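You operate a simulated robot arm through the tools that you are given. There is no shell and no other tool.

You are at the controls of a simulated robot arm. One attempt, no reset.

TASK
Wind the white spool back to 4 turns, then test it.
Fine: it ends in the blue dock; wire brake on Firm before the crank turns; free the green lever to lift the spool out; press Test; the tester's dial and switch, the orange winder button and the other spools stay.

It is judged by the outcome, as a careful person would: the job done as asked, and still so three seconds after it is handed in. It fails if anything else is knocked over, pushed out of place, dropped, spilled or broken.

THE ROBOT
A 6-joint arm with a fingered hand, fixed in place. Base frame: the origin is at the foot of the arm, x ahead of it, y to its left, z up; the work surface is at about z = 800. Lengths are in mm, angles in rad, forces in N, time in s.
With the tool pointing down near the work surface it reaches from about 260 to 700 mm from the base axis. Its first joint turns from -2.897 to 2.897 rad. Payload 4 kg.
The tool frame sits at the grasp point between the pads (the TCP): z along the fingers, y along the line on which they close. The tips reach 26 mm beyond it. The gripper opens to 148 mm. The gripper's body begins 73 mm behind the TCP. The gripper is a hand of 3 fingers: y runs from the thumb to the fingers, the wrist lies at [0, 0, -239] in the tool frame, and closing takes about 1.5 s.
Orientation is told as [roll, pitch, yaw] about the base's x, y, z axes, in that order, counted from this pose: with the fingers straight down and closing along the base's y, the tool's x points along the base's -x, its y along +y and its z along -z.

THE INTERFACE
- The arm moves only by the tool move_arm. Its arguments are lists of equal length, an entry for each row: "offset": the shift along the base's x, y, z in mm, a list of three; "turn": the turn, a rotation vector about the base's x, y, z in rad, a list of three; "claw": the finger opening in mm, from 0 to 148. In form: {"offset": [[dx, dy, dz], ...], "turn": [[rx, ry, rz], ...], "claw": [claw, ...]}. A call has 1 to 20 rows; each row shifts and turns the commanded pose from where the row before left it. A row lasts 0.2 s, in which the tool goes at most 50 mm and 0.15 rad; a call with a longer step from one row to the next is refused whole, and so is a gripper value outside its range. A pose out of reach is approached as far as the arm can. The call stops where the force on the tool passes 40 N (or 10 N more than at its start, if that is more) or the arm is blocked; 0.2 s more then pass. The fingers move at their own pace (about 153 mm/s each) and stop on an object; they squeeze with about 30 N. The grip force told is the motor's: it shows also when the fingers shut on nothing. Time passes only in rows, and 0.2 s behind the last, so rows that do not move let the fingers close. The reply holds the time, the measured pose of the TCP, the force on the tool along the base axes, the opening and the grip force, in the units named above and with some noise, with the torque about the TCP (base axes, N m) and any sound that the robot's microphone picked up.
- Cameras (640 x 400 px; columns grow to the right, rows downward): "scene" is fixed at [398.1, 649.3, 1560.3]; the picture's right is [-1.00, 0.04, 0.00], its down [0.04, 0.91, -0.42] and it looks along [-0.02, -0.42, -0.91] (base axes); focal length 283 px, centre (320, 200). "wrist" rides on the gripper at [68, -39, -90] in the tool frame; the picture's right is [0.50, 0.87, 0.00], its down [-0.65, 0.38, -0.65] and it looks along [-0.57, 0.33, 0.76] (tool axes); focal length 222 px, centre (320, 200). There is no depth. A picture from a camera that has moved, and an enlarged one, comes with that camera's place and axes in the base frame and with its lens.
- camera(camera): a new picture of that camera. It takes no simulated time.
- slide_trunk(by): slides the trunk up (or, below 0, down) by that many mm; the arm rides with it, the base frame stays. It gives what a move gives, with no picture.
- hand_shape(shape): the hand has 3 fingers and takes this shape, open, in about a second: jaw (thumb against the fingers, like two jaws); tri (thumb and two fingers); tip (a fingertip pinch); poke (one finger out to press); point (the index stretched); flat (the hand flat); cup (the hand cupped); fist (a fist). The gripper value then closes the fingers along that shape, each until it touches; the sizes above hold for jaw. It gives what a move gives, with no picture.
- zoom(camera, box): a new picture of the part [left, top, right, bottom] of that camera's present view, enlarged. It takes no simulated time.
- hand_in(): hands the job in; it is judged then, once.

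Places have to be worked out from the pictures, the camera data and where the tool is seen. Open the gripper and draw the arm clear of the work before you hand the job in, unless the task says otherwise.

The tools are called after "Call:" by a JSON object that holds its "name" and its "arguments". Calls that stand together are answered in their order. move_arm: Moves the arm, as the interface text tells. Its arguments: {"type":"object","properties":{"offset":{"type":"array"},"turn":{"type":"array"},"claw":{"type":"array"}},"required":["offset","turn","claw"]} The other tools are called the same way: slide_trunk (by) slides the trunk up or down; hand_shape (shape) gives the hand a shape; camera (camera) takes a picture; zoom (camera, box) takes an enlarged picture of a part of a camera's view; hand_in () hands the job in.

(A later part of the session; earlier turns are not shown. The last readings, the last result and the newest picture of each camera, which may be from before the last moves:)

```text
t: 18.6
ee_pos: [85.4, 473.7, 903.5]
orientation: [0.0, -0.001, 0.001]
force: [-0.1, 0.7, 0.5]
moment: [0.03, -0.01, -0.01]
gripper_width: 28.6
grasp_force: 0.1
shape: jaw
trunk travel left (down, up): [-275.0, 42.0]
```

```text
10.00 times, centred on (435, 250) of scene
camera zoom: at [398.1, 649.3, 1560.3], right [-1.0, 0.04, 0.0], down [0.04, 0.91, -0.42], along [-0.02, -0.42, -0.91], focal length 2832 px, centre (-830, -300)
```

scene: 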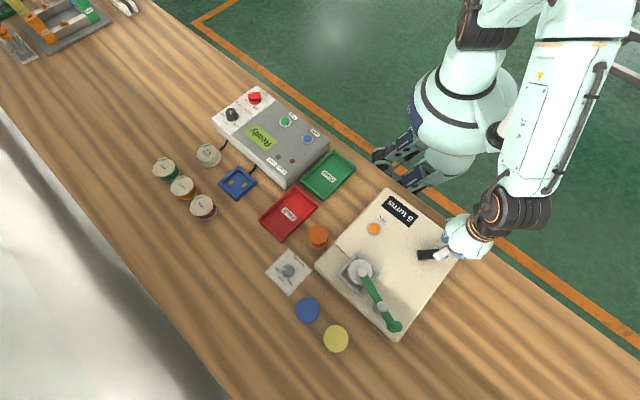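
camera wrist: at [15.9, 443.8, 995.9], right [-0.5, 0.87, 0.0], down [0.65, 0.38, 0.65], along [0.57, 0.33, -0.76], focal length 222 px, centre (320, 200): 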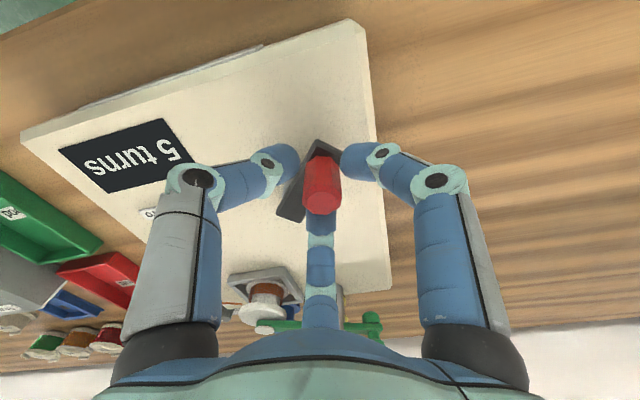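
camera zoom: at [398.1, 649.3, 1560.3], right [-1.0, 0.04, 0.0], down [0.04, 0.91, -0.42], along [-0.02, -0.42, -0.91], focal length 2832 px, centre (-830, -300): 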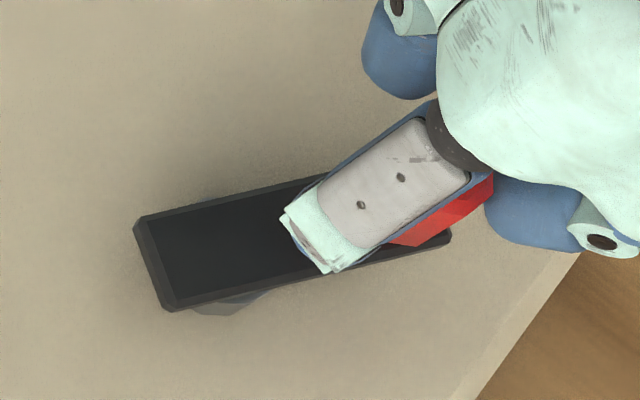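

The knob trails ~5 mm in the cage; crank is at about 98° of rotation and still 5. Continue in small steps.

Call:
{"name": "move_arm", "arguments": {"offset": [[2.03, -4.96, 0], [0, 0, 0]], "turn": [[0, 0, 0], [0, 0, 0]], "claw": [28, 28]}}

Call:
{"name": "zoom", "arguments": {"camera": "scene", "box": [370, 185, 460, 285]}}

Call:
{"name": "zoom", "arguments": {"camera": "wrist", "box": [220, 90, 420, 240]}}

```text
t: 19.2
ee_pos: [88.9, 467.6, 903.5]
orientation: [0.001, 0.001, 0.0]
force: [-0.2, -0.1, 0.1]
moment: [0.0, 0.01, 0.01]
gripper_width: 28.2
grasp_force: 0.0
shape: jaw
trunk travel left (down, up): [-275.0, 42.0]
```

```text
4.00 times, centred on (415, 235) of scene
camera zoom: at [398.1, 649.3, 1560.3], right [-1.0, 0.04, 0.0], down [0.04, 0.91, -0.42], along [-0.02, -0.42, -0.91], focal length 1133 px, centre (-60, 60)
```

zoom: 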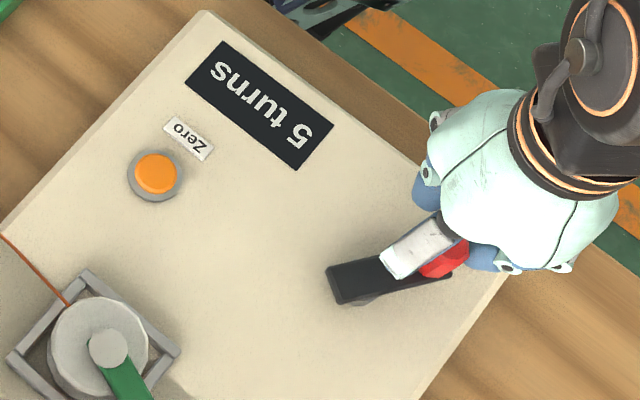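

```text
2.67 times, centred on (320, 165) of wrist
camera zoom: at [19.9, 429.2, 996.2], right [-0.5, 0.87, 0.0], down [0.65, 0.38, 0.65], along [0.57, 0.33, -0.76], focal length 592 px, centre (320, 293)
```

zoom: 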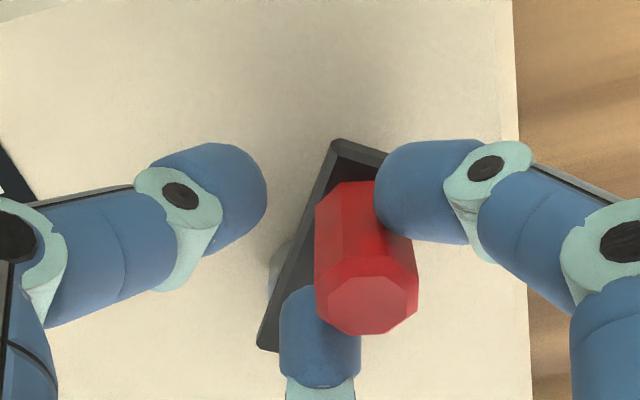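

The knob has slipped toward the gap between two fingertips (hand at y=467.6, knob still ≈ (85.2, 478)). I'll open, re-centre on the knob, and then grip it properly.

Call:
{"name": "move_arm", "arguments": {"offset": [[0, 0, 0], [0, 0, 0], [-1.5, 5, 0], [-1.5, 5.5, 0], [0, 0, 0]], "turn": [[0, 0, 0], [0, 0, 0], [0, 0, 0], [0, 0, 0], [0, 0, 0]], "claw": [45, 60, 60, 60, 60]}}

Call:
{"name": "zoom", "arguments": {"camera": "wrist", "box": [220, 90, 420, 240]}}

Call:
{"name": "zoom", "arguments": {"camera": "scene", "box": [370, 185, 460, 285]}}

```text
t: 20.4
ee_pos: [84.3, 478.4, 905.1]
orientation: [0.0, -0.001, 0.0]
force: [-0.5, 0.2, 0.2]
moment: [0.0, 0.04, 0.01]
gripper_width: 59.2
grasp_force: 0.0
shape: jaw
trunk travel left (down, up): [-275.0, 42.0]
```

```text
2.67 times, centred on (320, 165) of wrist
camera zoom: at [16.7, 440.3, 996.6], right [-0.5, 0.87, 0.0], down [0.65, 0.38, 0.65], along [0.57, 0.33, -0.76], focal length 592 px, centre (320, 293)
```

zoom: 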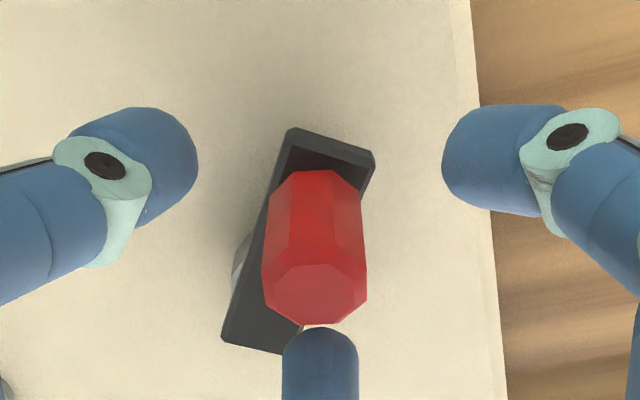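

```text
4.00 times, centred on (415, 235) of scene
camera zoom: at [398.1, 649.3, 1560.3], right [-1.0, 0.04, 0.0], down [0.04, 0.91, -0.42], along [-0.02, -0.42, -0.91], focal length 1133 px, centre (-60, 60)
```

zoom: 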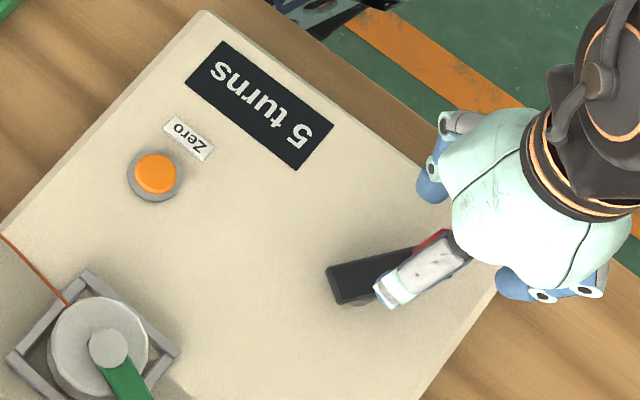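

Centred on the knob at (84.7, 478.5). Close to a firm grip.

Call:
{"name": "move_arm", "arguments": {"offset": [[0, 0, 0], [0, 0, 0], [0, 0, 0], [0, 0, 0], [0, 0, 0]], "turn": [[0, 0, 0], [0, 0, 0], [0, 0, 0], [0, 0, 0], [0, 0, 0]], "claw": [40, 28, 20, 14, 14]}}

Call:
{"name": "zoom", "arguments": {"camera": "wrist", "box": [220, 90, 420, 240]}}

Call:
{"name": "zoom", "arguments": {"camera": "scene", "box": [370, 185, 460, 285]}}

```text
t: 21.6
ee_pos: [83.9, 478.7, 903.9]
orientation: [-0.003, 0.0, 0.001]
force: [-1.1, -0.9, -4.1]
moment: [-0.01, 0.0, -0.04]
gripper_width: 17.0
grasp_force: 30.1
shape: jaw
trunk travel left (down, up): [-275.0, 42.0]
```

```text
2.67 times, centred on (320, 165) of wrist
camera zoom: at [16.6, 440.2, 996.3], right [-0.5, 0.87, 0.0], down [0.66, 0.38, 0.65], along [0.57, 0.33, -0.76], focal length 592 px, centre (320, 293)
```

zoom: 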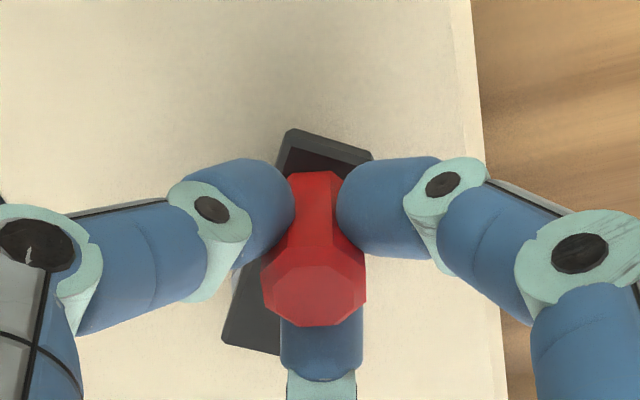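

```text
4.00 times, centred on (415, 235) of scene
camera zoom: at [398.1, 649.3, 1560.3], right [-1.0, 0.04, 0.0], down [0.04, 0.91, -0.42], along [-0.02, -0.42, -0.91], focal length 1133 px, centre (-60, 60)
```

zoom: 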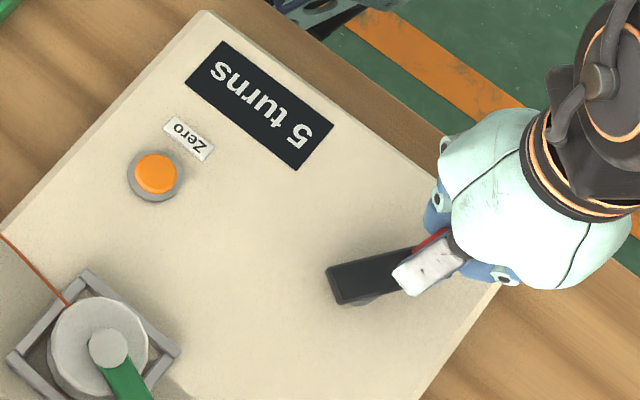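

Firm grip at 17 mm. Rotate hand and crank rigidly about the pivot by 7.5° at a time.

Call:
{"name": "move_arm", "arguments": {"offset": [[0.6, -2.6, 0], [0.75, -2.58, 0], [0, 0, 0]], "turn": [[0, 0, 0.0655], [0, 0, 0.0655], [0, 0, 0]], "claw": [14, 14, 14]}}

Call:
{"name": "zoom", "arguments": {"camera": "wrist", "box": [220, 90, 420, 240]}}

Call:
{"name": "zoom", "arguments": {"camera": "scene", "box": [370, 185, 460, 285]}}

```text
t: 22.4
ee_pos: [85.5, 473.6, 904.9]
orientation: [-0.002, 0.001, 0.131]
force: [-2.0, -1.4, -8.6]
moment: [-0.03, 0.02, -0.07]
gripper_width: 17.0
grasp_force: 30.6
shape: jaw
trunk travel left (down, up): [-275.0, 42.0]
```

```text
2.67 times, centred on (320, 165) of wrist
camera zoom: at [23.7, 426.4, 996.5], right [-0.61, 0.79, 0.0], down [0.6, 0.46, 0.65], along [0.52, 0.4, -0.76], focal length 592 px, centre (320, 293)
```

zoom: 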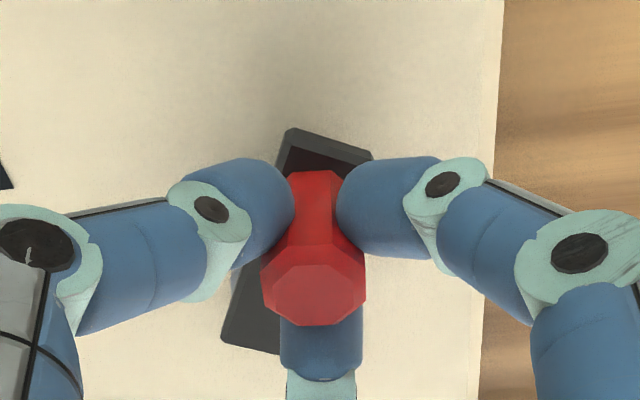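

```text
4.00 times, centred on (415, 235) of scene
camera zoom: at [398.1, 649.3, 1560.3], right [-1.0, 0.04, 0.0], down [0.04, 0.91, -0.42], along [-0.02, -0.42, -0.91], focal length 1133 px, centre (-60, 60)
```

zoom: 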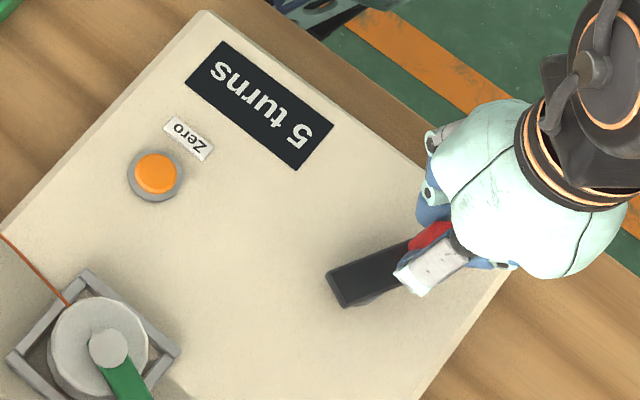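

The grip holds rigidly; crank at ~105°, display still 5. Next step.

Call:
{"name": "move_arm", "arguments": {"offset": [[0.95, -2.5, 0], [1.09, -2.43, 0], [0, 0, 0]], "turn": [[0, 0, 0.0655], [0, 0, 0.0655], [0, 0, 0]], "claw": [14, 14, 14]}}

Call:
{"name": "zoom", "arguments": {"camera": "scene", "box": [370, 185, 460, 285]}}

```text
t: 23.2
ee_pos: [89.8, 469.5, 904.0]
orientation: [-0.001, 0.001, 0.261]
force: [-2.1, -2.6, -6.3]
moment: [-0.07, 0.03, -0.05]
gripper_width: 16.7
grasp_force: 29.6
shape: jaw
trunk travel left (down, up): [-275.0, 42.0]
```

```text
4.00 times, centred on (415, 235) of scene
camera zoom: at [398.1, 649.3, 1560.3], right [-1.0, 0.04, 0.0], down [0.04, 0.91, -0.42], along [-0.02, -0.42, -0.91], focal length 1133 px, centre (-60, 60)
```

zoom: 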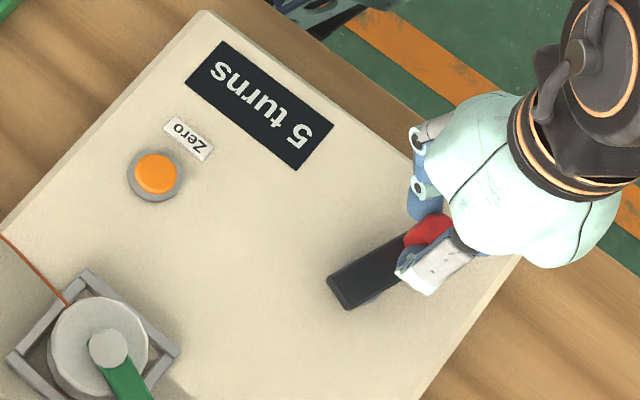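

Still 5 at ~112°. I go on in ~3.75° steps to catch the threshold.

Call:
{"name": "move_arm", "arguments": {"offset": [[1.28, -2.35, 0], [0, 0, 0]], "turn": [[0, 0, 0.0655], [0, 0, 0]], "claw": [14, 14]}}

Call:
{"name": "zoom", "arguments": {"camera": "scene", "box": [370, 185, 460, 285]}}

```text
t: 23.8
ee_pos: [89.3, 466.7, 905.1]
orientation: [0.0, -0.001, 0.328]
force: [-4.1, -2.8, -3.4]
moment: [-0.09, 0.0, -0.06]
gripper_width: 17.1
grasp_force: 30.0
shape: jaw
trunk travel left (down, up): [-275.0, 42.0]
```

```text
4.00 times, centred on (415, 235) of scene
camera zoom: at [398.1, 649.3, 1560.3], right [-1.0, 0.04, 0.0], down [0.04, 0.91, -0.42], along [-0.02, -0.42, -0.91], focal length 1133 px, centre (-60, 60)
```

zoom: 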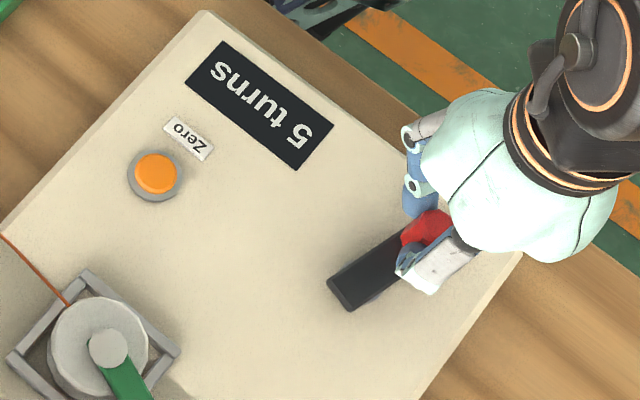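

Still 5 (~117°). Another step.

Call:
{"name": "move_arm", "arguments": {"offset": [[1.38, -2.28, 0], [0, 0, 0]], "turn": [[0, 0, 0.0655], [0, 0, 0]], "claw": [14, 14]}}

Call:
{"name": "zoom", "arguments": {"camera": "scene", "box": [370, 185, 460, 285]}}

```text
t: 24.4
ee_pos: [90.4, 464.9, 903.3]
orientation: [0.0, -0.003, 0.393]
force: [-3.2, -4.7, -1.0]
moment: [-0.09, 0.02, -0.08]
gripper_width: 16.9
grasp_force: 29.5
shape: jaw
trunk travel left (down, up): [-275.0, 42.0]
```

```text
4.00 times, centred on (415, 235) of scene
camera zoom: at [398.1, 649.3, 1560.3], right [-1.0, 0.04, 0.0], down [0.04, 0.91, -0.42], along [-0.02, -0.42, -0.91], focal length 1133 px, centre (-60, 60)
```

zoom: 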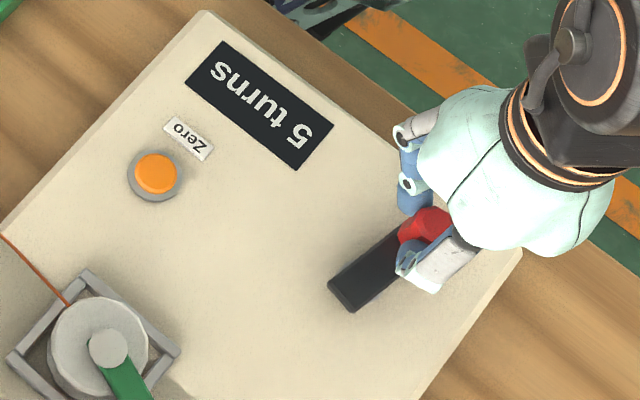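

Still 5 at ~120°. Continue stepping.

Call:
{"name": "move_arm", "arguments": {"offset": [[1.57, -2.16, 0], [0, 0, 0]], "turn": [[0, 0, 0.0655], [0, 0, 0]], "claw": [14, 14]}}

Call:
{"name": "zoom", "arguments": {"camera": "scene", "box": [370, 185, 460, 285]}}

```text
t: 25.0
ee_pos: [92.6, 461.5, 904.0]
orientation: [0.001, -0.002, 0.459]
force: [-4.0, -5.3, -0.6]
moment: [-0.09, 0.05, -0.08]
gripper_width: 16.9
grasp_force: 29.9
shape: jaw
trunk travel left (down, up): [-275.0, 42.0]
```

```text
4.00 times, centred on (415, 235) of scene
camera zoom: at [398.1, 649.3, 1560.3], right [-1.0, 0.04, 0.0], down [0.04, 0.91, -0.42], along [-0.02, -0.42, -0.91], focal length 1133 px, centre (-60, 60)
```

zoom: 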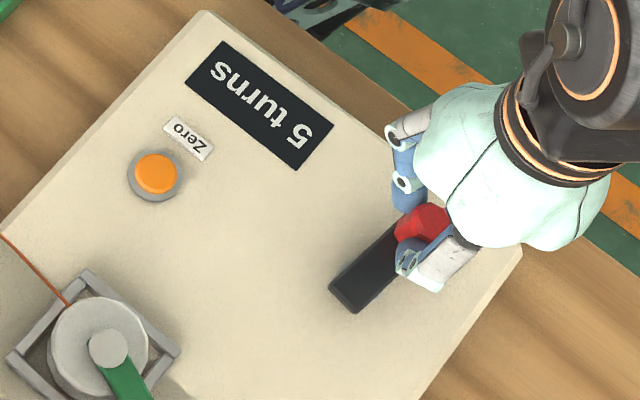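

Still 5 (~125°). Continue two more 3.75° steps, checking each.

Call:
{"name": "move_arm", "arguments": {"offset": [[1.69, -2.06, 0], [0, 0, 0]], "turn": [[0, 0, 0.0655], [0, 0, 0]], "claw": [14, 14]}}

Call:
{"name": "zoom", "arguments": {"camera": "scene", "box": [370, 185, 460, 285]}}

```text
t: 25.6
ee_pos: [94.6, 458.5, 903.4]
orientation: [-0.001, -0.002, 0.522]
force: [-3.4, -4.7, -2.1]
moment: [-0.1, 0.05, -0.04]
gripper_width: 17.1
grasp_force: 30.3
shape: jaw
trunk travel left (down, up): [-275.0, 42.0]
```

```text
4.00 times, centred on (415, 235) of scene
camera zoom: at [398.1, 649.3, 1560.3], right [-1.0, 0.04, 0.0], down [0.04, 0.91, -0.42], along [-0.02, -0.42, -0.91], focal length 1133 px, centre (-60, 60)
```

zoom: 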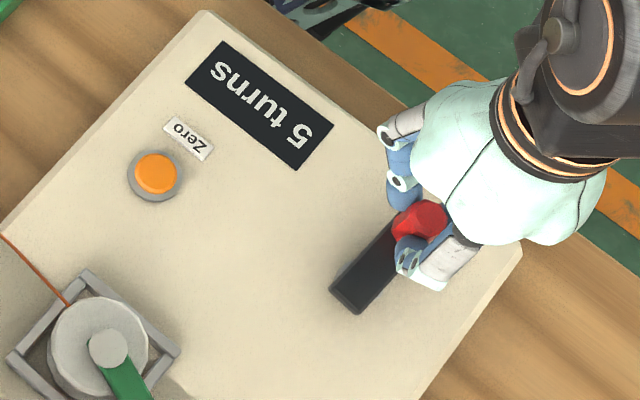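

Still 5 (~129°). Next step.

Call:
{"name": "move_arm", "arguments": {"offset": [[1.82, -1.95, 0], [0, 0, 0]], "turn": [[0, 0, 0.0655], [0, 0, 0]], "claw": [14, 14]}}

Call:
{"name": "zoom", "arguments": {"camera": "scene", "box": [370, 185, 460, 285]}}

```text
t: 26.2
ee_pos: [95.6, 455.4, 904.4]
orientation: [-0.002, -0.002, 0.59]
force: [-1.7, -3.6, -2.6]
moment: [-0.04, 0.0, -0.07]
gripper_width: 16.7
grasp_force: 29.8
shape: jaw
trunk travel left (down, up): [-275.0, 42.0]
```

```text
4.00 times, centred on (415, 235) of scene
camera zoom: at [398.1, 649.3, 1560.3], right [-1.0, 0.04, 0.0], down [0.04, 0.91, -0.42], along [-0.02, -0.42, -0.91], focal length 1133 px, centre (-60, 60)
```

zoom: 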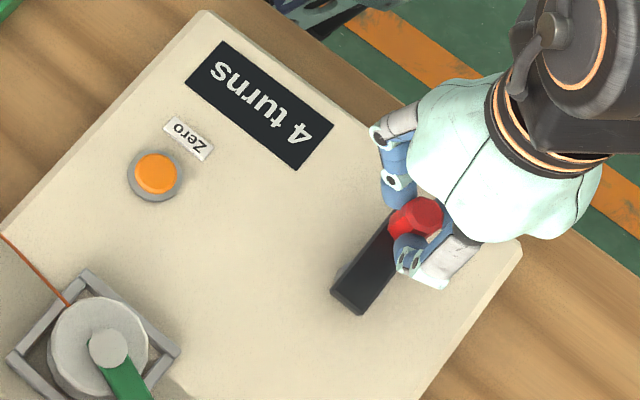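

Display flipped to 4 at about 130°. Assuming rounding (≈52° per turn), exactly 4.0 is near 155°. I continue ~22° more, checking the display midway.

Call:
{"name": "move_arm", "arguments": {"offset": [[1.95, -1.83, 0], [2.06, -1.7, 0], [2.17, -1.55, 0], [0, 0, 0]], "turn": [[0, 0, 0.0655], [0, 0, 0.0655], [0, 0, 0.0655], [0, 0, 0]], "claw": [14, 14, 14, 14]}}

Call:
{"name": "zoom", "arguments": {"camera": "scene", "box": [370, 185, 460, 285]}}

```text
t: 27.2
ee_pos: [102.2, 453.0, 904.7]
orientation: [-0.002, 0.0, 0.786]
force: [-2.8, -8.3, -11.1]
moment: [-0.14, 0.01, -0.1]
gripper_width: 16.9
grasp_force: 30.0
shape: jaw
trunk travel left (down, up): [-275.0, 42.0]
```

```text
4.00 times, centred on (415, 235) of scene
camera zoom: at [398.1, 649.3, 1560.3], right [-1.0, 0.04, 0.0], down [0.04, 0.91, -0.42], along [-0.02, -0.42, -0.91], focal length 1133 px, centre (-60, 60)
```

zoom: 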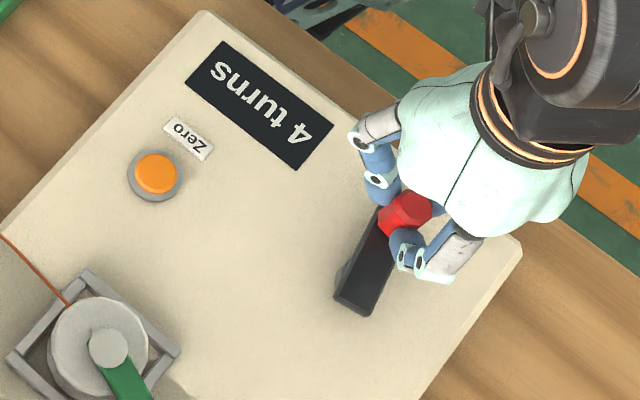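

Display 4 at ~143°. Another ~12° to centre on 4.0.

Call:
{"name": "move_arm", "arguments": {"offset": [[2.27, -1.42, 0], [2.35, -1.26, 0], [2.43, -1.1, 0], [0, 0, 0]], "turn": [[0, 0, 0.0655], [0, 0, 0.0655], [0, 0, 0.0655], [0, 0, 0]], "claw": [14, 14, 14, 14]}}

Call:
{"name": "zoom", "arguments": {"camera": "scene", "box": [370, 185, 460, 285]}}

Call:
{"name": "zoom", "arguments": {"camera": "wrist", "box": [220, 90, 420, 240]}}

```text
t: 28.2
ee_pos: [109.7, 448.3, 904.4]
orientation: [0.002, 0.0, 0.984]
force: [-1.9, -12.9, -9.7]
moment: [-0.25, 0.01, -0.17]
gripper_width: 16.6
grasp_force: 30.3
shape: jaw
trunk travel left (down, up): [-275.0, 42.0]
```

```text
4.00 times, centred on (415, 235) of scene
camera zoom: at [398.1, 649.3, 1560.3], right [-1.0, 0.04, 0.0], down [0.04, 0.91, -0.42], along [-0.02, -0.42, -0.91], focal length 1133 px, centre (-60, 60)
```

zoom: 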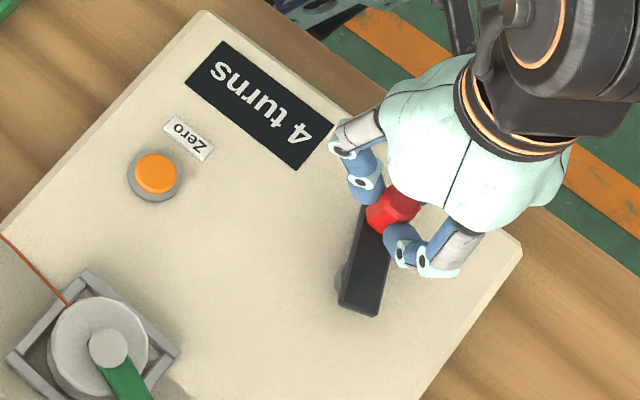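

```text
2.67 times, centred on (320, 165) of wrist
camera zoom: at [104.3, 370.4, 996.6], right [-1.0, 0.07, 0.0], down [0.05, 0.75, 0.65], along [0.04, 0.65, -0.76], focal length 592 px, centre (320, 293)
```

zoom: 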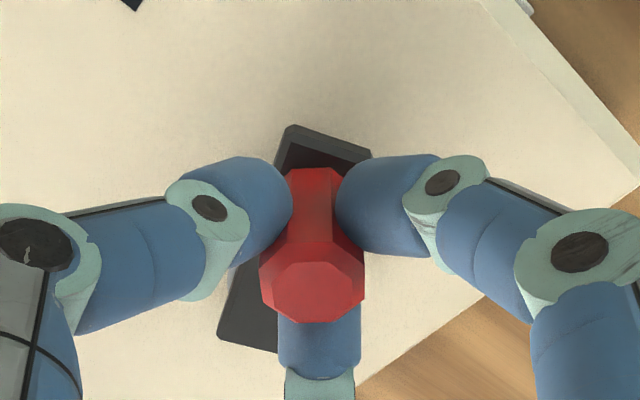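

Crank at ~155°, display 4, centred in the band. Release the knob and lift straight up.

Call:
{"name": "move_arm", "arguments": {"offset": [[0, 0, 0], [0, 0, 0], [0, 0, 0], [0, 0, 20], [0, 0, 30], [0, 0, 30], [0, 0, 0]], "turn": [[0, 0, 0], [0, 0, 0], [0, 0, 0], [0, 0, 0], [0, 0, 0], [0, 0, 0], [0, 0, 0]], "claw": [25, 45, 60, 60, 60, 60, 60]}}

Call:
{"name": "zoom", "arguments": {"camera": "scene", "box": [370, 185, 460, 285]}}

Call:
{"name": "camera", "arguments": {"camera": "scene"}}

Call:
{"name": "camera", "arguments": {"camera": "wrist"}}

```text
t: 29.8
ee_pos: [108.6, 449.5, 985.1]
orientation: [-0.001, 0.0, 0.981]
force: [0.0, -0.3, -0.5]
moment: [0.02, -0.01, -0.01]
gripper_width: 59.9
grasp_force: 0.0
shape: jaw
trunk travel left (down, up): [-275.0, 42.0]
```

```text
4.00 times, centred on (415, 235) of scene
camera zoom: at [398.1, 649.3, 1560.3], right [-1.0, 0.04, 0.0], down [0.04, 0.91, -0.42], along [-0.02, -0.42, -0.91], focal length 1133 px, centre (-60, 60)
```

zoom: 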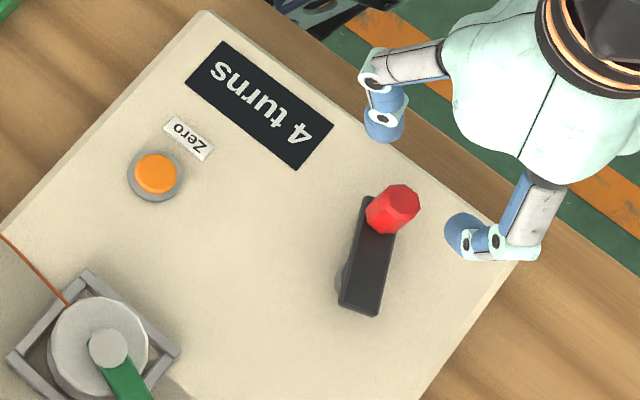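

```text
taken
```

scene: 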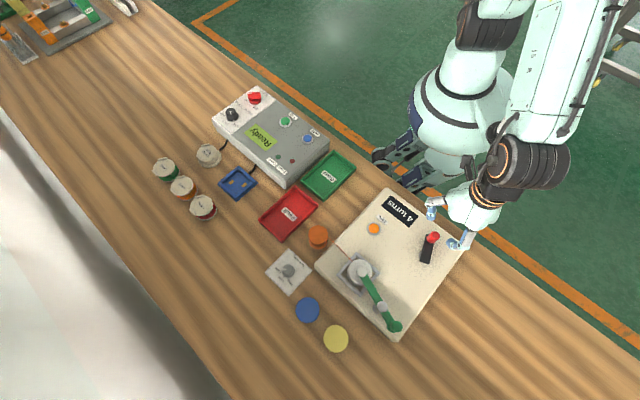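

```text
taken
camera wrist: at [102.9, 371.5, 1077.5], right [-1.0, 0.07, 0.0], down [0.05, 0.75, 0.65], along [0.04, 0.65, -0.76], focal length 222 px, centre (320, 200)
```

wrist: 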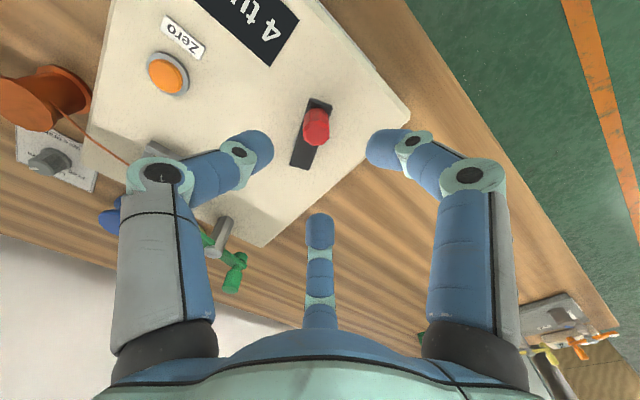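

Display holds at 4. Next the green lever: move to a vantage with yaw back at 0 for a close look at how it pivots.

Call:
{"name": "move_arm", "arguments": {"offset": [[7.9, 13, 2], [7.9, 13, 2], [7.9, 13, 2], [7.9, 13, 2], [7.9, 13, 2], [7.9, 13, 2], [7.9, 13, 2], [7.9, 13, 2], [0, 0, 0]], "turn": [[0, 0, -0.1228], [0, 0, -0.1228], [0, 0, -0.1228], [0, 0, -0.1228], [0, 0, -0.1228], [0, 0, -0.1228], [0, 0, -0.1228], [0, 0, -0.1228], [0, 0, 0]], "claw": [80, 100, 120, 148, 148, 148, 148, 148, 148]}}

Call:
{"name": "camera", "arguments": {"camera": "wrist"}}

Call:
{"name": "zoom", "arguments": {"camera": "wrist", "box": [220, 110, 440, 250]}}

Call:
{"name": "zoom", "arguments": {"camera": "scene", "box": [335, 245, 415, 345]}}

```text
t: 31.8
ee_pos: [173.5, 552.6, 1000.2]
orientation: [0.0, 0.0, -0.004]
force: [-0.3, -0.1, 0.1]
moment: [0.0, 0.02, -0.05]
gripper_width: 147.9
grasp_force: 0.1
shape: jaw
trunk travel left (down, up): [-275.0, 42.0]
```

```text
taken
camera wrist: at [105.9, 514.1, 1092.9], right [-0.5, 0.87, 0.0], down [0.66, 0.38, 0.65], along [0.57, 0.33, -0.76], focal length 222 px, centre (320, 200)
```

wrist: 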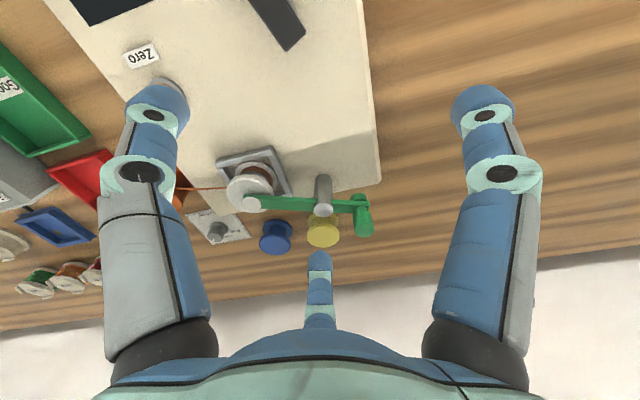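

```text
2.86 times, centred on (330, 180) of wrist
camera zoom: at [105.9, 514.1, 1092.9], right [-0.5, 0.87, 0.0], down [0.66, 0.38, 0.65], along [0.57, 0.33, -0.76], focal length 635 px, centre (291, 257)
```

zoom: 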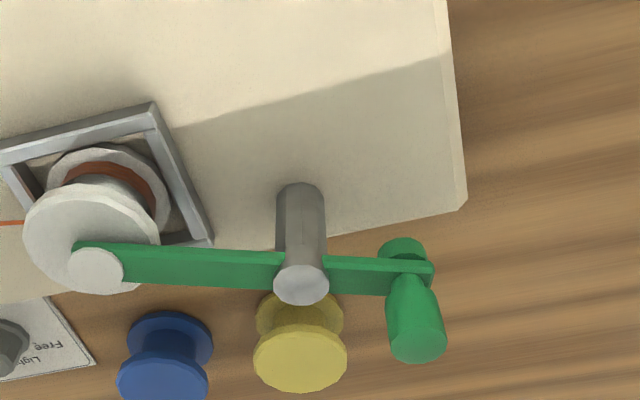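

```text
4.00 times, centred on (375, 295) of scene
camera zoom: at [398.1, 649.3, 1560.3], right [-1.0, 0.04, 0.0], down [0.04, 0.91, -0.42], along [-0.02, -0.42, -0.91], focal length 1133 px, centre (100, -180)
```

zoom: 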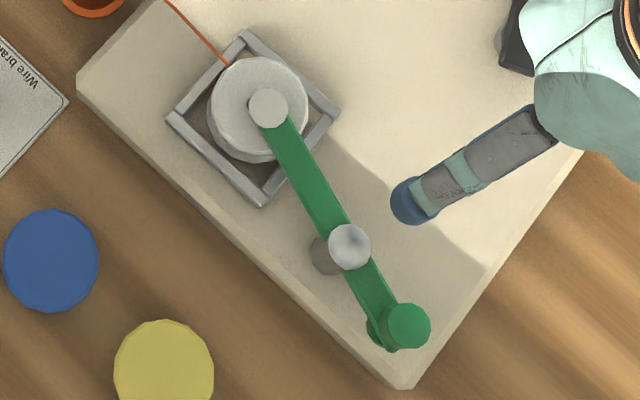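

Triangulated: post top (260, 607, 903), green knob top (243, 648, 930), pad (296.5, 531, 899). The lever looks like it swings horizontally about the post. I'll hover over the green knob with the hand yawed 83° so the post lies between two fingers.

Call:
{"name": "move_arm", "arguments": {"offset": [[6.3, 8.7, 0], [6.3, 8.7, 0], [6.3, 8.7, 0], [6.3, 8.7, 0], [6.3, 8.7, 0], [6.3, 8.7, 0], [6.3, 8.7, 0], [6.3, 8.7, 0], [6.3, 8.7, 0], [6.3, 8.7, 0], [6.3, 8.7, 0], [0, 0, 0]], "turn": [[0, 0, 0.132], [0, 0, 0.132], [0, 0, 0.132], [0, 0, 0.132], [0, 0, 0.132], [0, 0, 0.132], [0, 0, 0.132], [0, 0, 0.132], [0, 0, 0.132], [0, 0, 0.132], [0, 0, 0.132], [0, 0, 0]], "claw": [120, 100, 80, 70, 70, 70, 70, 70, 70, 70, 70, 70]}}

Call:
{"name": "camera", "arguments": {"camera": "wrist"}}

Call:
{"name": "camera", "arguments": {"camera": "scene"}}

```text
t: 34.4
ee_pos: [242.2, 648.2, 998.9]
orientation: [0.0, -0.001, 1.452]
force: [0.0, 0.3, -0.8]
moment: [0.02, 0.01, 0.02]
gripper_width: 70.4
grasp_force: 0.1
shape: jaw
trunk travel left (down, up): [-275.0, 42.0]
```

```text
taken
camera wrist: at [272.5, 576.5, 1091.5], right [-0.92, -0.39, 0.0], down [-0.3, 0.7, 0.65], along [-0.26, 0.6, -0.76], focal length 222 px, centre (320, 200)
```

wrist: 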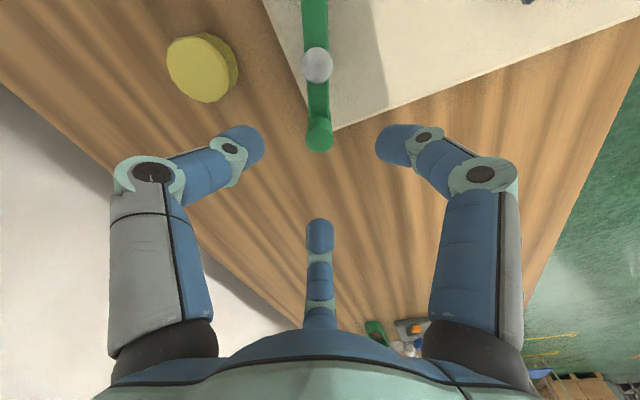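

```text
taken
```

scene: 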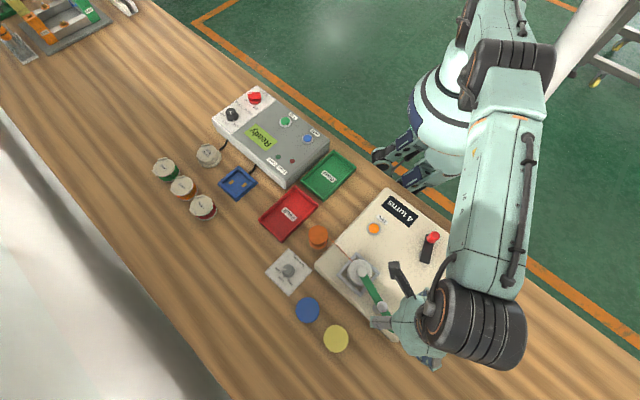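

Reached hover over the green knob. Zoom in to refine the knob's position.

Call:
{"name": "zoom", "arguments": {"camera": "wrist", "box": [240, 20, 400, 170]}}

```text
2.67 times, centred on (320, 95) of wrist
camera zoom: at [272.5, 576.5, 1091.5], right [-0.92, -0.39, 0.0], down [-0.3, 0.7, 0.65], along [-0.26, 0.6, -0.76], focal length 592 px, centre (320, 480)
```

zoom: 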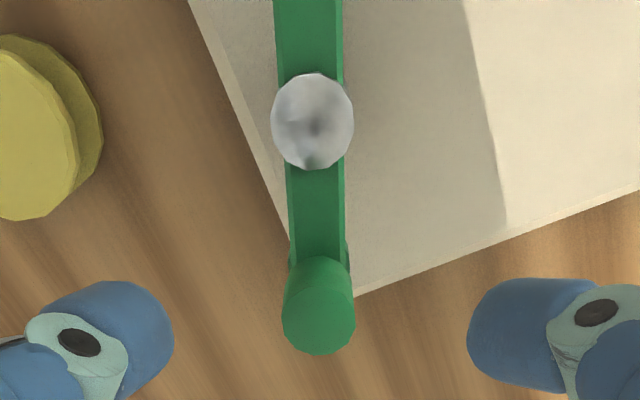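

Knob axis is (+1, −2) from the TCP; post (262, 607). Descend to z ≈ 925 with fingers open around the knob.

Call:
{"name": "move_arm", "arguments": {"offset": [[1, -2.2, -24], [0, 0, -25], [0, 0, -25], [0, 0, 0]], "turn": [[0, 0, 0], [0, 0, 0], [0, 0, 0], [0, 0, 0]], "claw": [70, 60, 60, 60]}}

Call:
{"name": "camera", "arguments": {"camera": "wrist"}}

Call:
{"name": "zoom", "arguments": {"camera": "wrist", "box": [220, 60, 420, 240]}}

```text
t: 35.4
ee_pos: [243.4, 646.4, 926.4]
orientation: [-0.001, -0.002, 1.449]
force: [0.8, 0.2, 0.1]
moment: [-0.01, 0.0, 0.01]
gripper_width: 60.3
grasp_force: 0.0
shape: jaw
trunk travel left (down, up): [-275.0, 42.0]
```

```text
taken
camera wrist: at [272.8, 574.4, 1017.8], right [-0.92, -0.39, 0.0], down [-0.3, 0.7, 0.65], along [-0.26, 0.6, -0.76], focal length 222 px, centre (320, 200)
```

wrist: 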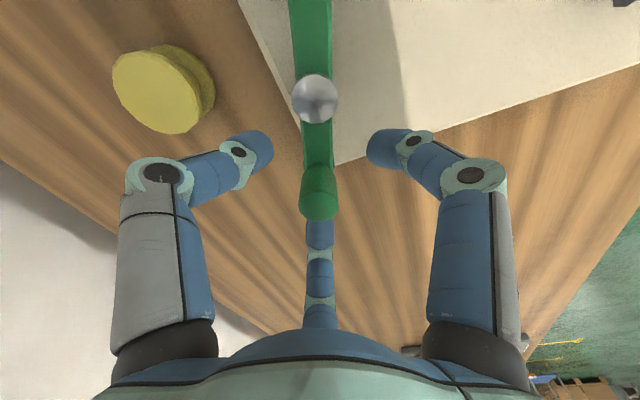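

```text
2.22 times, centred on (320, 150) of wrist
camera zoom: at [272.8, 574.4, 1017.8], right [-0.92, -0.39, 0.0], down [-0.3, 0.7, 0.65], along [-0.26, 0.6, -0.76], focal length 494 px, centre (320, 311)
```

zoom: 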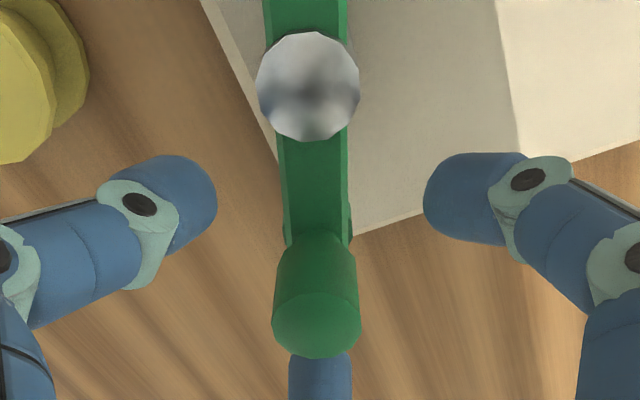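

The knob is centred with fingers straddling it and clear of the post. Close to grip.

Call:
{"name": "move_arm", "arguments": {"offset": [[0, 0, 0], [0, 0, 0], [0, 0, 0], [0, 0, 0], [0, 0, 0]], "turn": [[0, 0, 0], [0, 0, 0], [0, 0, 0], [0, 0, 0], [0, 0, 0]], "claw": [40, 28, 20, 14, 14]}}

Call:
{"name": "zoom", "arguments": {"camera": "wrist", "box": [220, 60, 420, 240]}}

```text
t: 36.6
ee_pos: [242.8, 646.7, 924.7]
orientation: [0.0, -0.001, 1.449]
force: [-0.5, -1.7, -4.8]
moment: [-0.02, -0.01, -0.04]
gripper_width: 16.1
grasp_force: 30.5
shape: jaw
trunk travel left (down, up): [-275.0, 42.0]
```

```text
2.22 times, centred on (320, 150) of wrist
camera zoom: at [272.8, 574.4, 1017.4], right [-0.92, -0.39, 0.0], down [-0.3, 0.7, 0.65], along [-0.26, 0.6, -0.76], focal length 494 px, centre (320, 311)
```

zoom: 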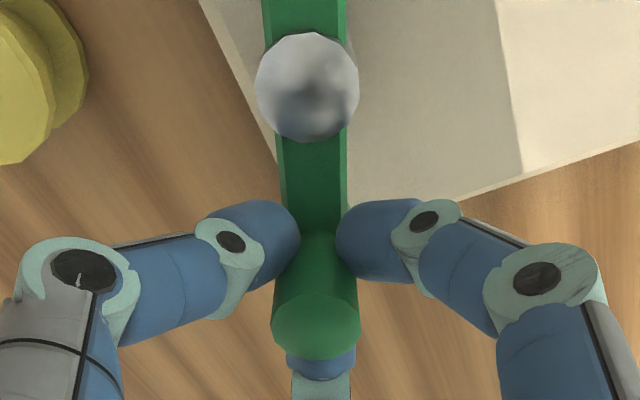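

Gripped at 16 mm. Try a small clockwise swing (5°) about the post and read the forces.

Call:
{"name": "move_arm", "arguments": {"offset": [[1.75, 0.78, 0], [1.77, 0.69, 0], [0, 0, 0]], "turn": [[0, 0, -0.0436], [0, 0, -0.0436], [0, 0, 0]], "claw": [14, 14, 14]}}

Call:
{"name": "zoom", "arguments": {"camera": "wrist", "box": [220, 0, 420, 180]}}

Call:
{"name": "zoom", "arguments": {"camera": "scene", "box": [335, 245, 415, 345]}}

```text
t: 37.4
ee_pos: [246.0, 647.7, 925.5]
orientation: [-0.001, 0.002, 1.36]
force: [-1.9, -3.0, -7.4]
moment: [-0.04, 0.01, -0.08]
gripper_width: 15.8
grasp_force: 30.0
shape: jaw
trunk travel left (down, up): [-275.0, 42.0]
```

```text
2.22 times, centred on (320, 90) of wrist
camera zoom: at [270.4, 573.9, 1017.7], right [-0.95, -0.31, 0.0], down [-0.23, 0.72, 0.65], along [-0.2, 0.62, -0.76], focal length 494 px, centre (320, 444)
```

zoom: 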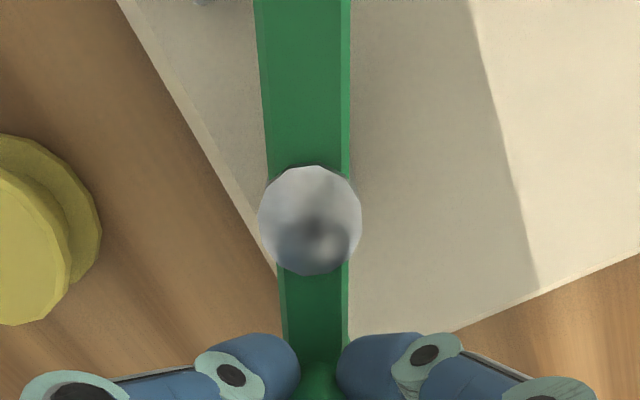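

```text
4.00 times, centred on (375, 295) of scene
camera zoom: at [398.1, 649.3, 1560.3], right [-1.0, 0.04, 0.0], down [0.04, 0.91, -0.42], along [-0.02, -0.42, -0.91], focal length 1133 px, centre (100, -180)
```

zoom: 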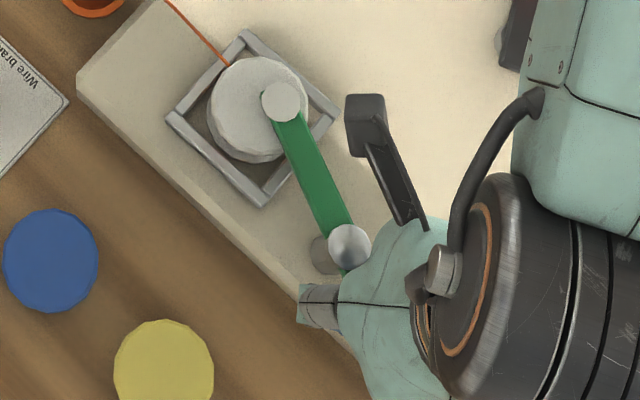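

The lever swings freely: pad already shifted. Continue clockwise in 8° rows, first 24°.

Call:
{"name": "move_arm", "arguments": {"offset": [[5.85, 1.76, 0], [6.04, 0.92, 0], [6.11, 0.08, 0], [0, 0, 0]], "turn": [[0, 0, -0.1396], [0, 0, -0.1396], [0, 0, -0.1396], [0, 0, 0]], "claw": [14, 14, 14, 14]}}

Call:
{"name": "zoom", "arguments": {"camera": "scene", "box": [335, 245, 415, 345]}}

```text
t: 38.4
ee_pos: [262.7, 650.0, 925.0]
orientation: [0.0, 0.0, 0.943]
force: [-2.4, -4.4, -11.5]
moment: [-0.05, 0.06, -0.07]
gripper_width: 16.0
grasp_force: 30.0
shape: jaw
trunk travel left (down, up): [-275.0, 42.0]
```

```text
4.00 times, centred on (375, 295) of scene
camera zoom: at [398.1, 649.3, 1560.3], right [-1.0, 0.04, 0.0], down [0.04, 0.91, -0.42], along [-0.02, -0.42, -0.91], focal length 1133 px, centre (100, -180)
```

zoom: 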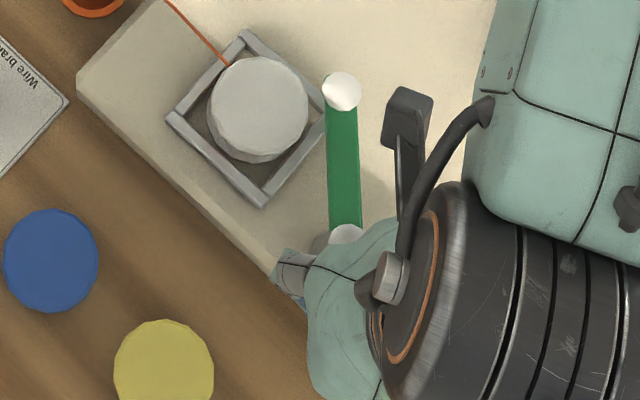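

The pad has cleared the spool already. Continue another 32° to give the hand room.

Call:
{"name": "move_arm", "arguments": {"offset": [[6.06, -0.78, 0], [5.9, -1.61, 0], [5.61, -2.42, 0], [5.22, -3.17, 0], [0, 0, 0]], "turn": [[0, 0, -0.1396], [0, 0, -0.1396], [0, 0, -0.1396], [0, 0, -0.1396], [0, 0, 0]], "claw": [14, 14, 14, 14, 14]}}

Call:
{"name": "zoom", "arguments": {"camera": "scene", "box": [335, 245, 415, 345]}}

Call:
{"name": "camera", "arguments": {"camera": "wrist"}}

```text
t: 39.6
ee_pos: [287.6, 642.8, 926.1]
orientation: [-0.001, 0.0, 0.383]
force: [-9.4, -5.8, -14.1]
moment: [-0.12, 0.17, -0.14]
gripper_width: 15.9
grasp_force: 30.5
shape: jaw
trunk travel left (down, up): [-275.0, 42.0]
```

```text
4.00 times, centred on (375, 295) of scene
camera zoom: at [398.1, 649.3, 1560.3], right [-1.0, 0.04, 0.0], down [0.04, 0.91, -0.42], along [-0.02, -0.42, -0.91], focal length 1133 px, centre (100, -180)
```

zoom: 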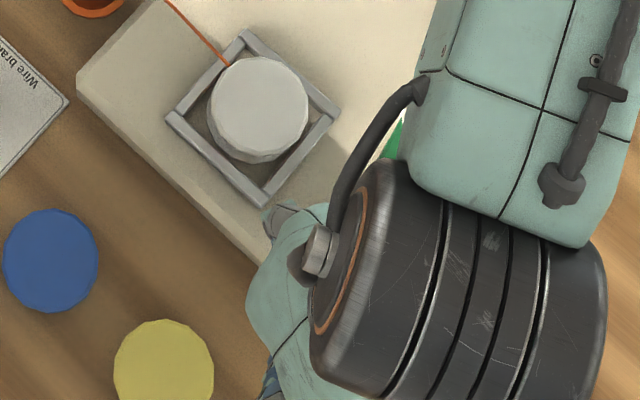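

```text
taken
camera wrist: at [238.8, 581.7, 1018.0], right [-0.79, 0.62, 0.0], down [0.47, 0.6, 0.65], along [0.4, 0.51, -0.76], focal length 222 px, centre (320, 200)
```

wrist: 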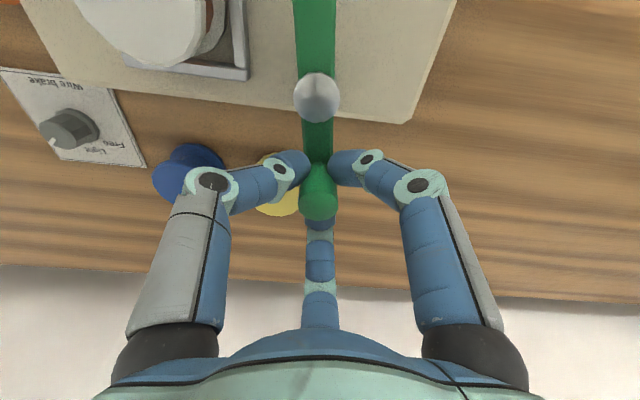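

Lever swung ~61°, pad now well away. Release the knob and lift straight up.

Call:
{"name": "move_arm", "arguments": {"offset": [[0, 0, 0], [0, 0, 0], [0, 0, 0], [0, 0, 20], [0, 0, 30], [0, 0, 30], [0, 0, 0]], "turn": [[0, 0, 0], [0, 0, 0], [0, 0, 0], [0, 0, 0], [0, 0, 0], [0, 0, 0], [0, 0, 0]], "claw": [25, 45, 60, 60, 60, 60, 60]}}

Call:
{"name": "camera", "arguments": {"camera": "wrist"}}

Call:
{"name": "camera", "arguments": {"camera": "scene"}}

```text
t: 41.2
ee_pos: [284.8, 641.6, 1005.1]
orientation: [0.002, 0.0, 0.386]
force: [0.6, -0.6, 1.3]
moment: [-0.01, 0.01, 0.02]
gripper_width: 59.5
grasp_force: 0.1
shape: jaw
trunk travel left (down, up): [-275.0, 42.0]
```

```text
taken
camera wrist: at [237.6, 580.6, 1098.0], right [-0.79, 0.61, 0.0], down [0.46, 0.6, 0.65], along [0.4, 0.52, -0.76], focal length 222 px, centre (320, 200)
```

wrist: 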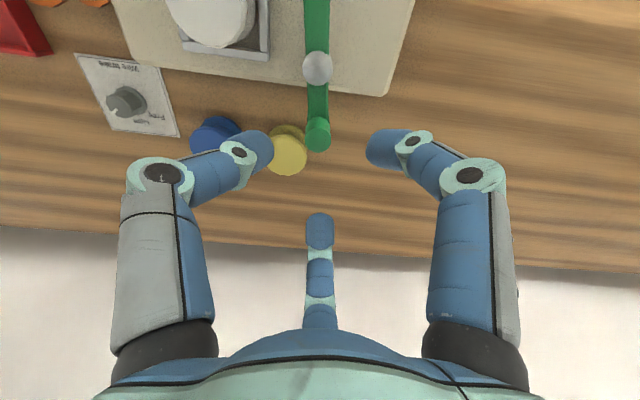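

```text
taken
```

scene: 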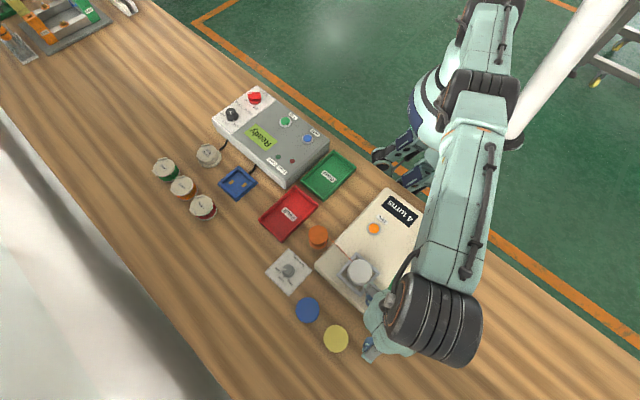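

Lever stays swung aside. Now hover above the white spool with yaw ≈ 0.94 (keeping the lever between fingers) and look.

Call:
{"name": "move_arm", "arguments": {"offset": [[2.8, -23.4, 0], [2.8, -23.4, 0], [2.8, -23.4, 0], [2.8, -23.4, -10], [2.8, -23.4, -15], [0, 0, 0]], "turn": [[0, 0, 0.111], [0, 0, 0.111], [0, 0, 0.111], [0, 0, 0.111], [0, 0, 0.111], [0, 0, 0]], "claw": [80, 100, 110, 110, 110, 110]}}

Call:
{"name": "camera", "arguments": {"camera": "wrist"}}

Call:
{"name": "camera", "arguments": {"camera": "scene"}}

```text
t: 42.6
ee_pos: [300.3, 525.3, 980.5]
orientation: [0.001, -0.002, 0.94]
force: [-0.2, 0.4, -0.4]
moment: [-0.01, 0.02, -0.01]
gripper_width: 109.6
grasp_force: 0.1
shape: jaw
trunk travel left (down, up): [-275.0, 42.0]
```

```text
taken
camera wrist: at [291.0, 447.4, 1073.2], right [-0.99, 0.11, 0.0], down [0.08, 0.75, 0.65], along [0.07, 0.65, -0.76], focal length 222 px, centre (320, 200)
```

wrist: 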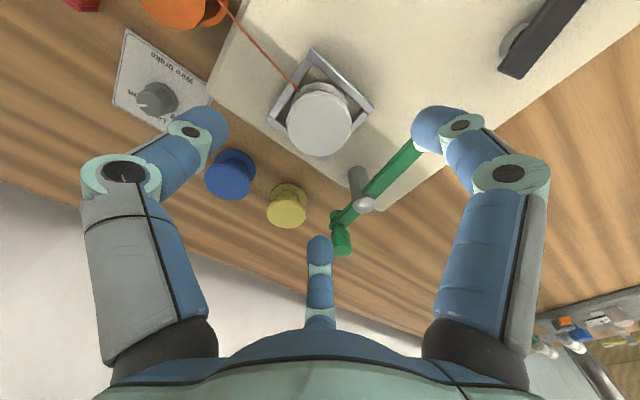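

```text
taken
```

scene: 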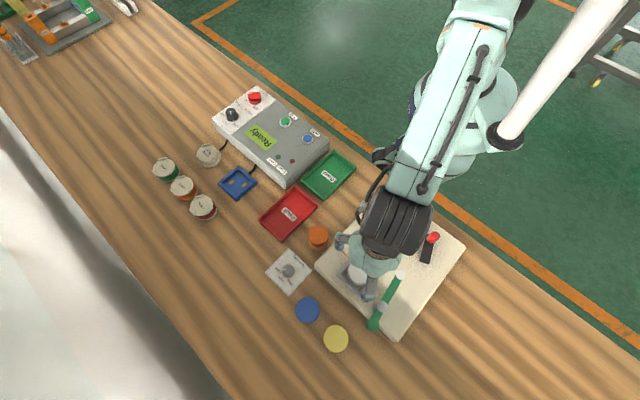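

Call:
{"name": "zoom", "arguments": {"camera": "wrist", "box": [230, 30, 430, 200]}}

```text
2.35 times, centred on (330, 115) of wrist
camera zoom: at [291.0, 447.4, 1073.2], right [-0.99, 0.11, 0.0], down [0.08, 0.75, 0.65], along [0.07, 0.65, -0.76], focal length 523 px, centre (296, 400)
```

zoom: 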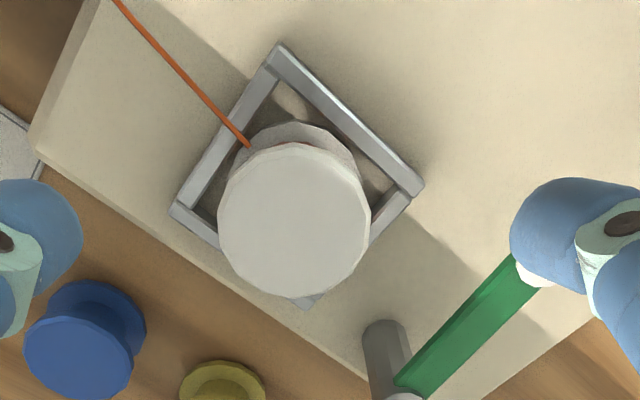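

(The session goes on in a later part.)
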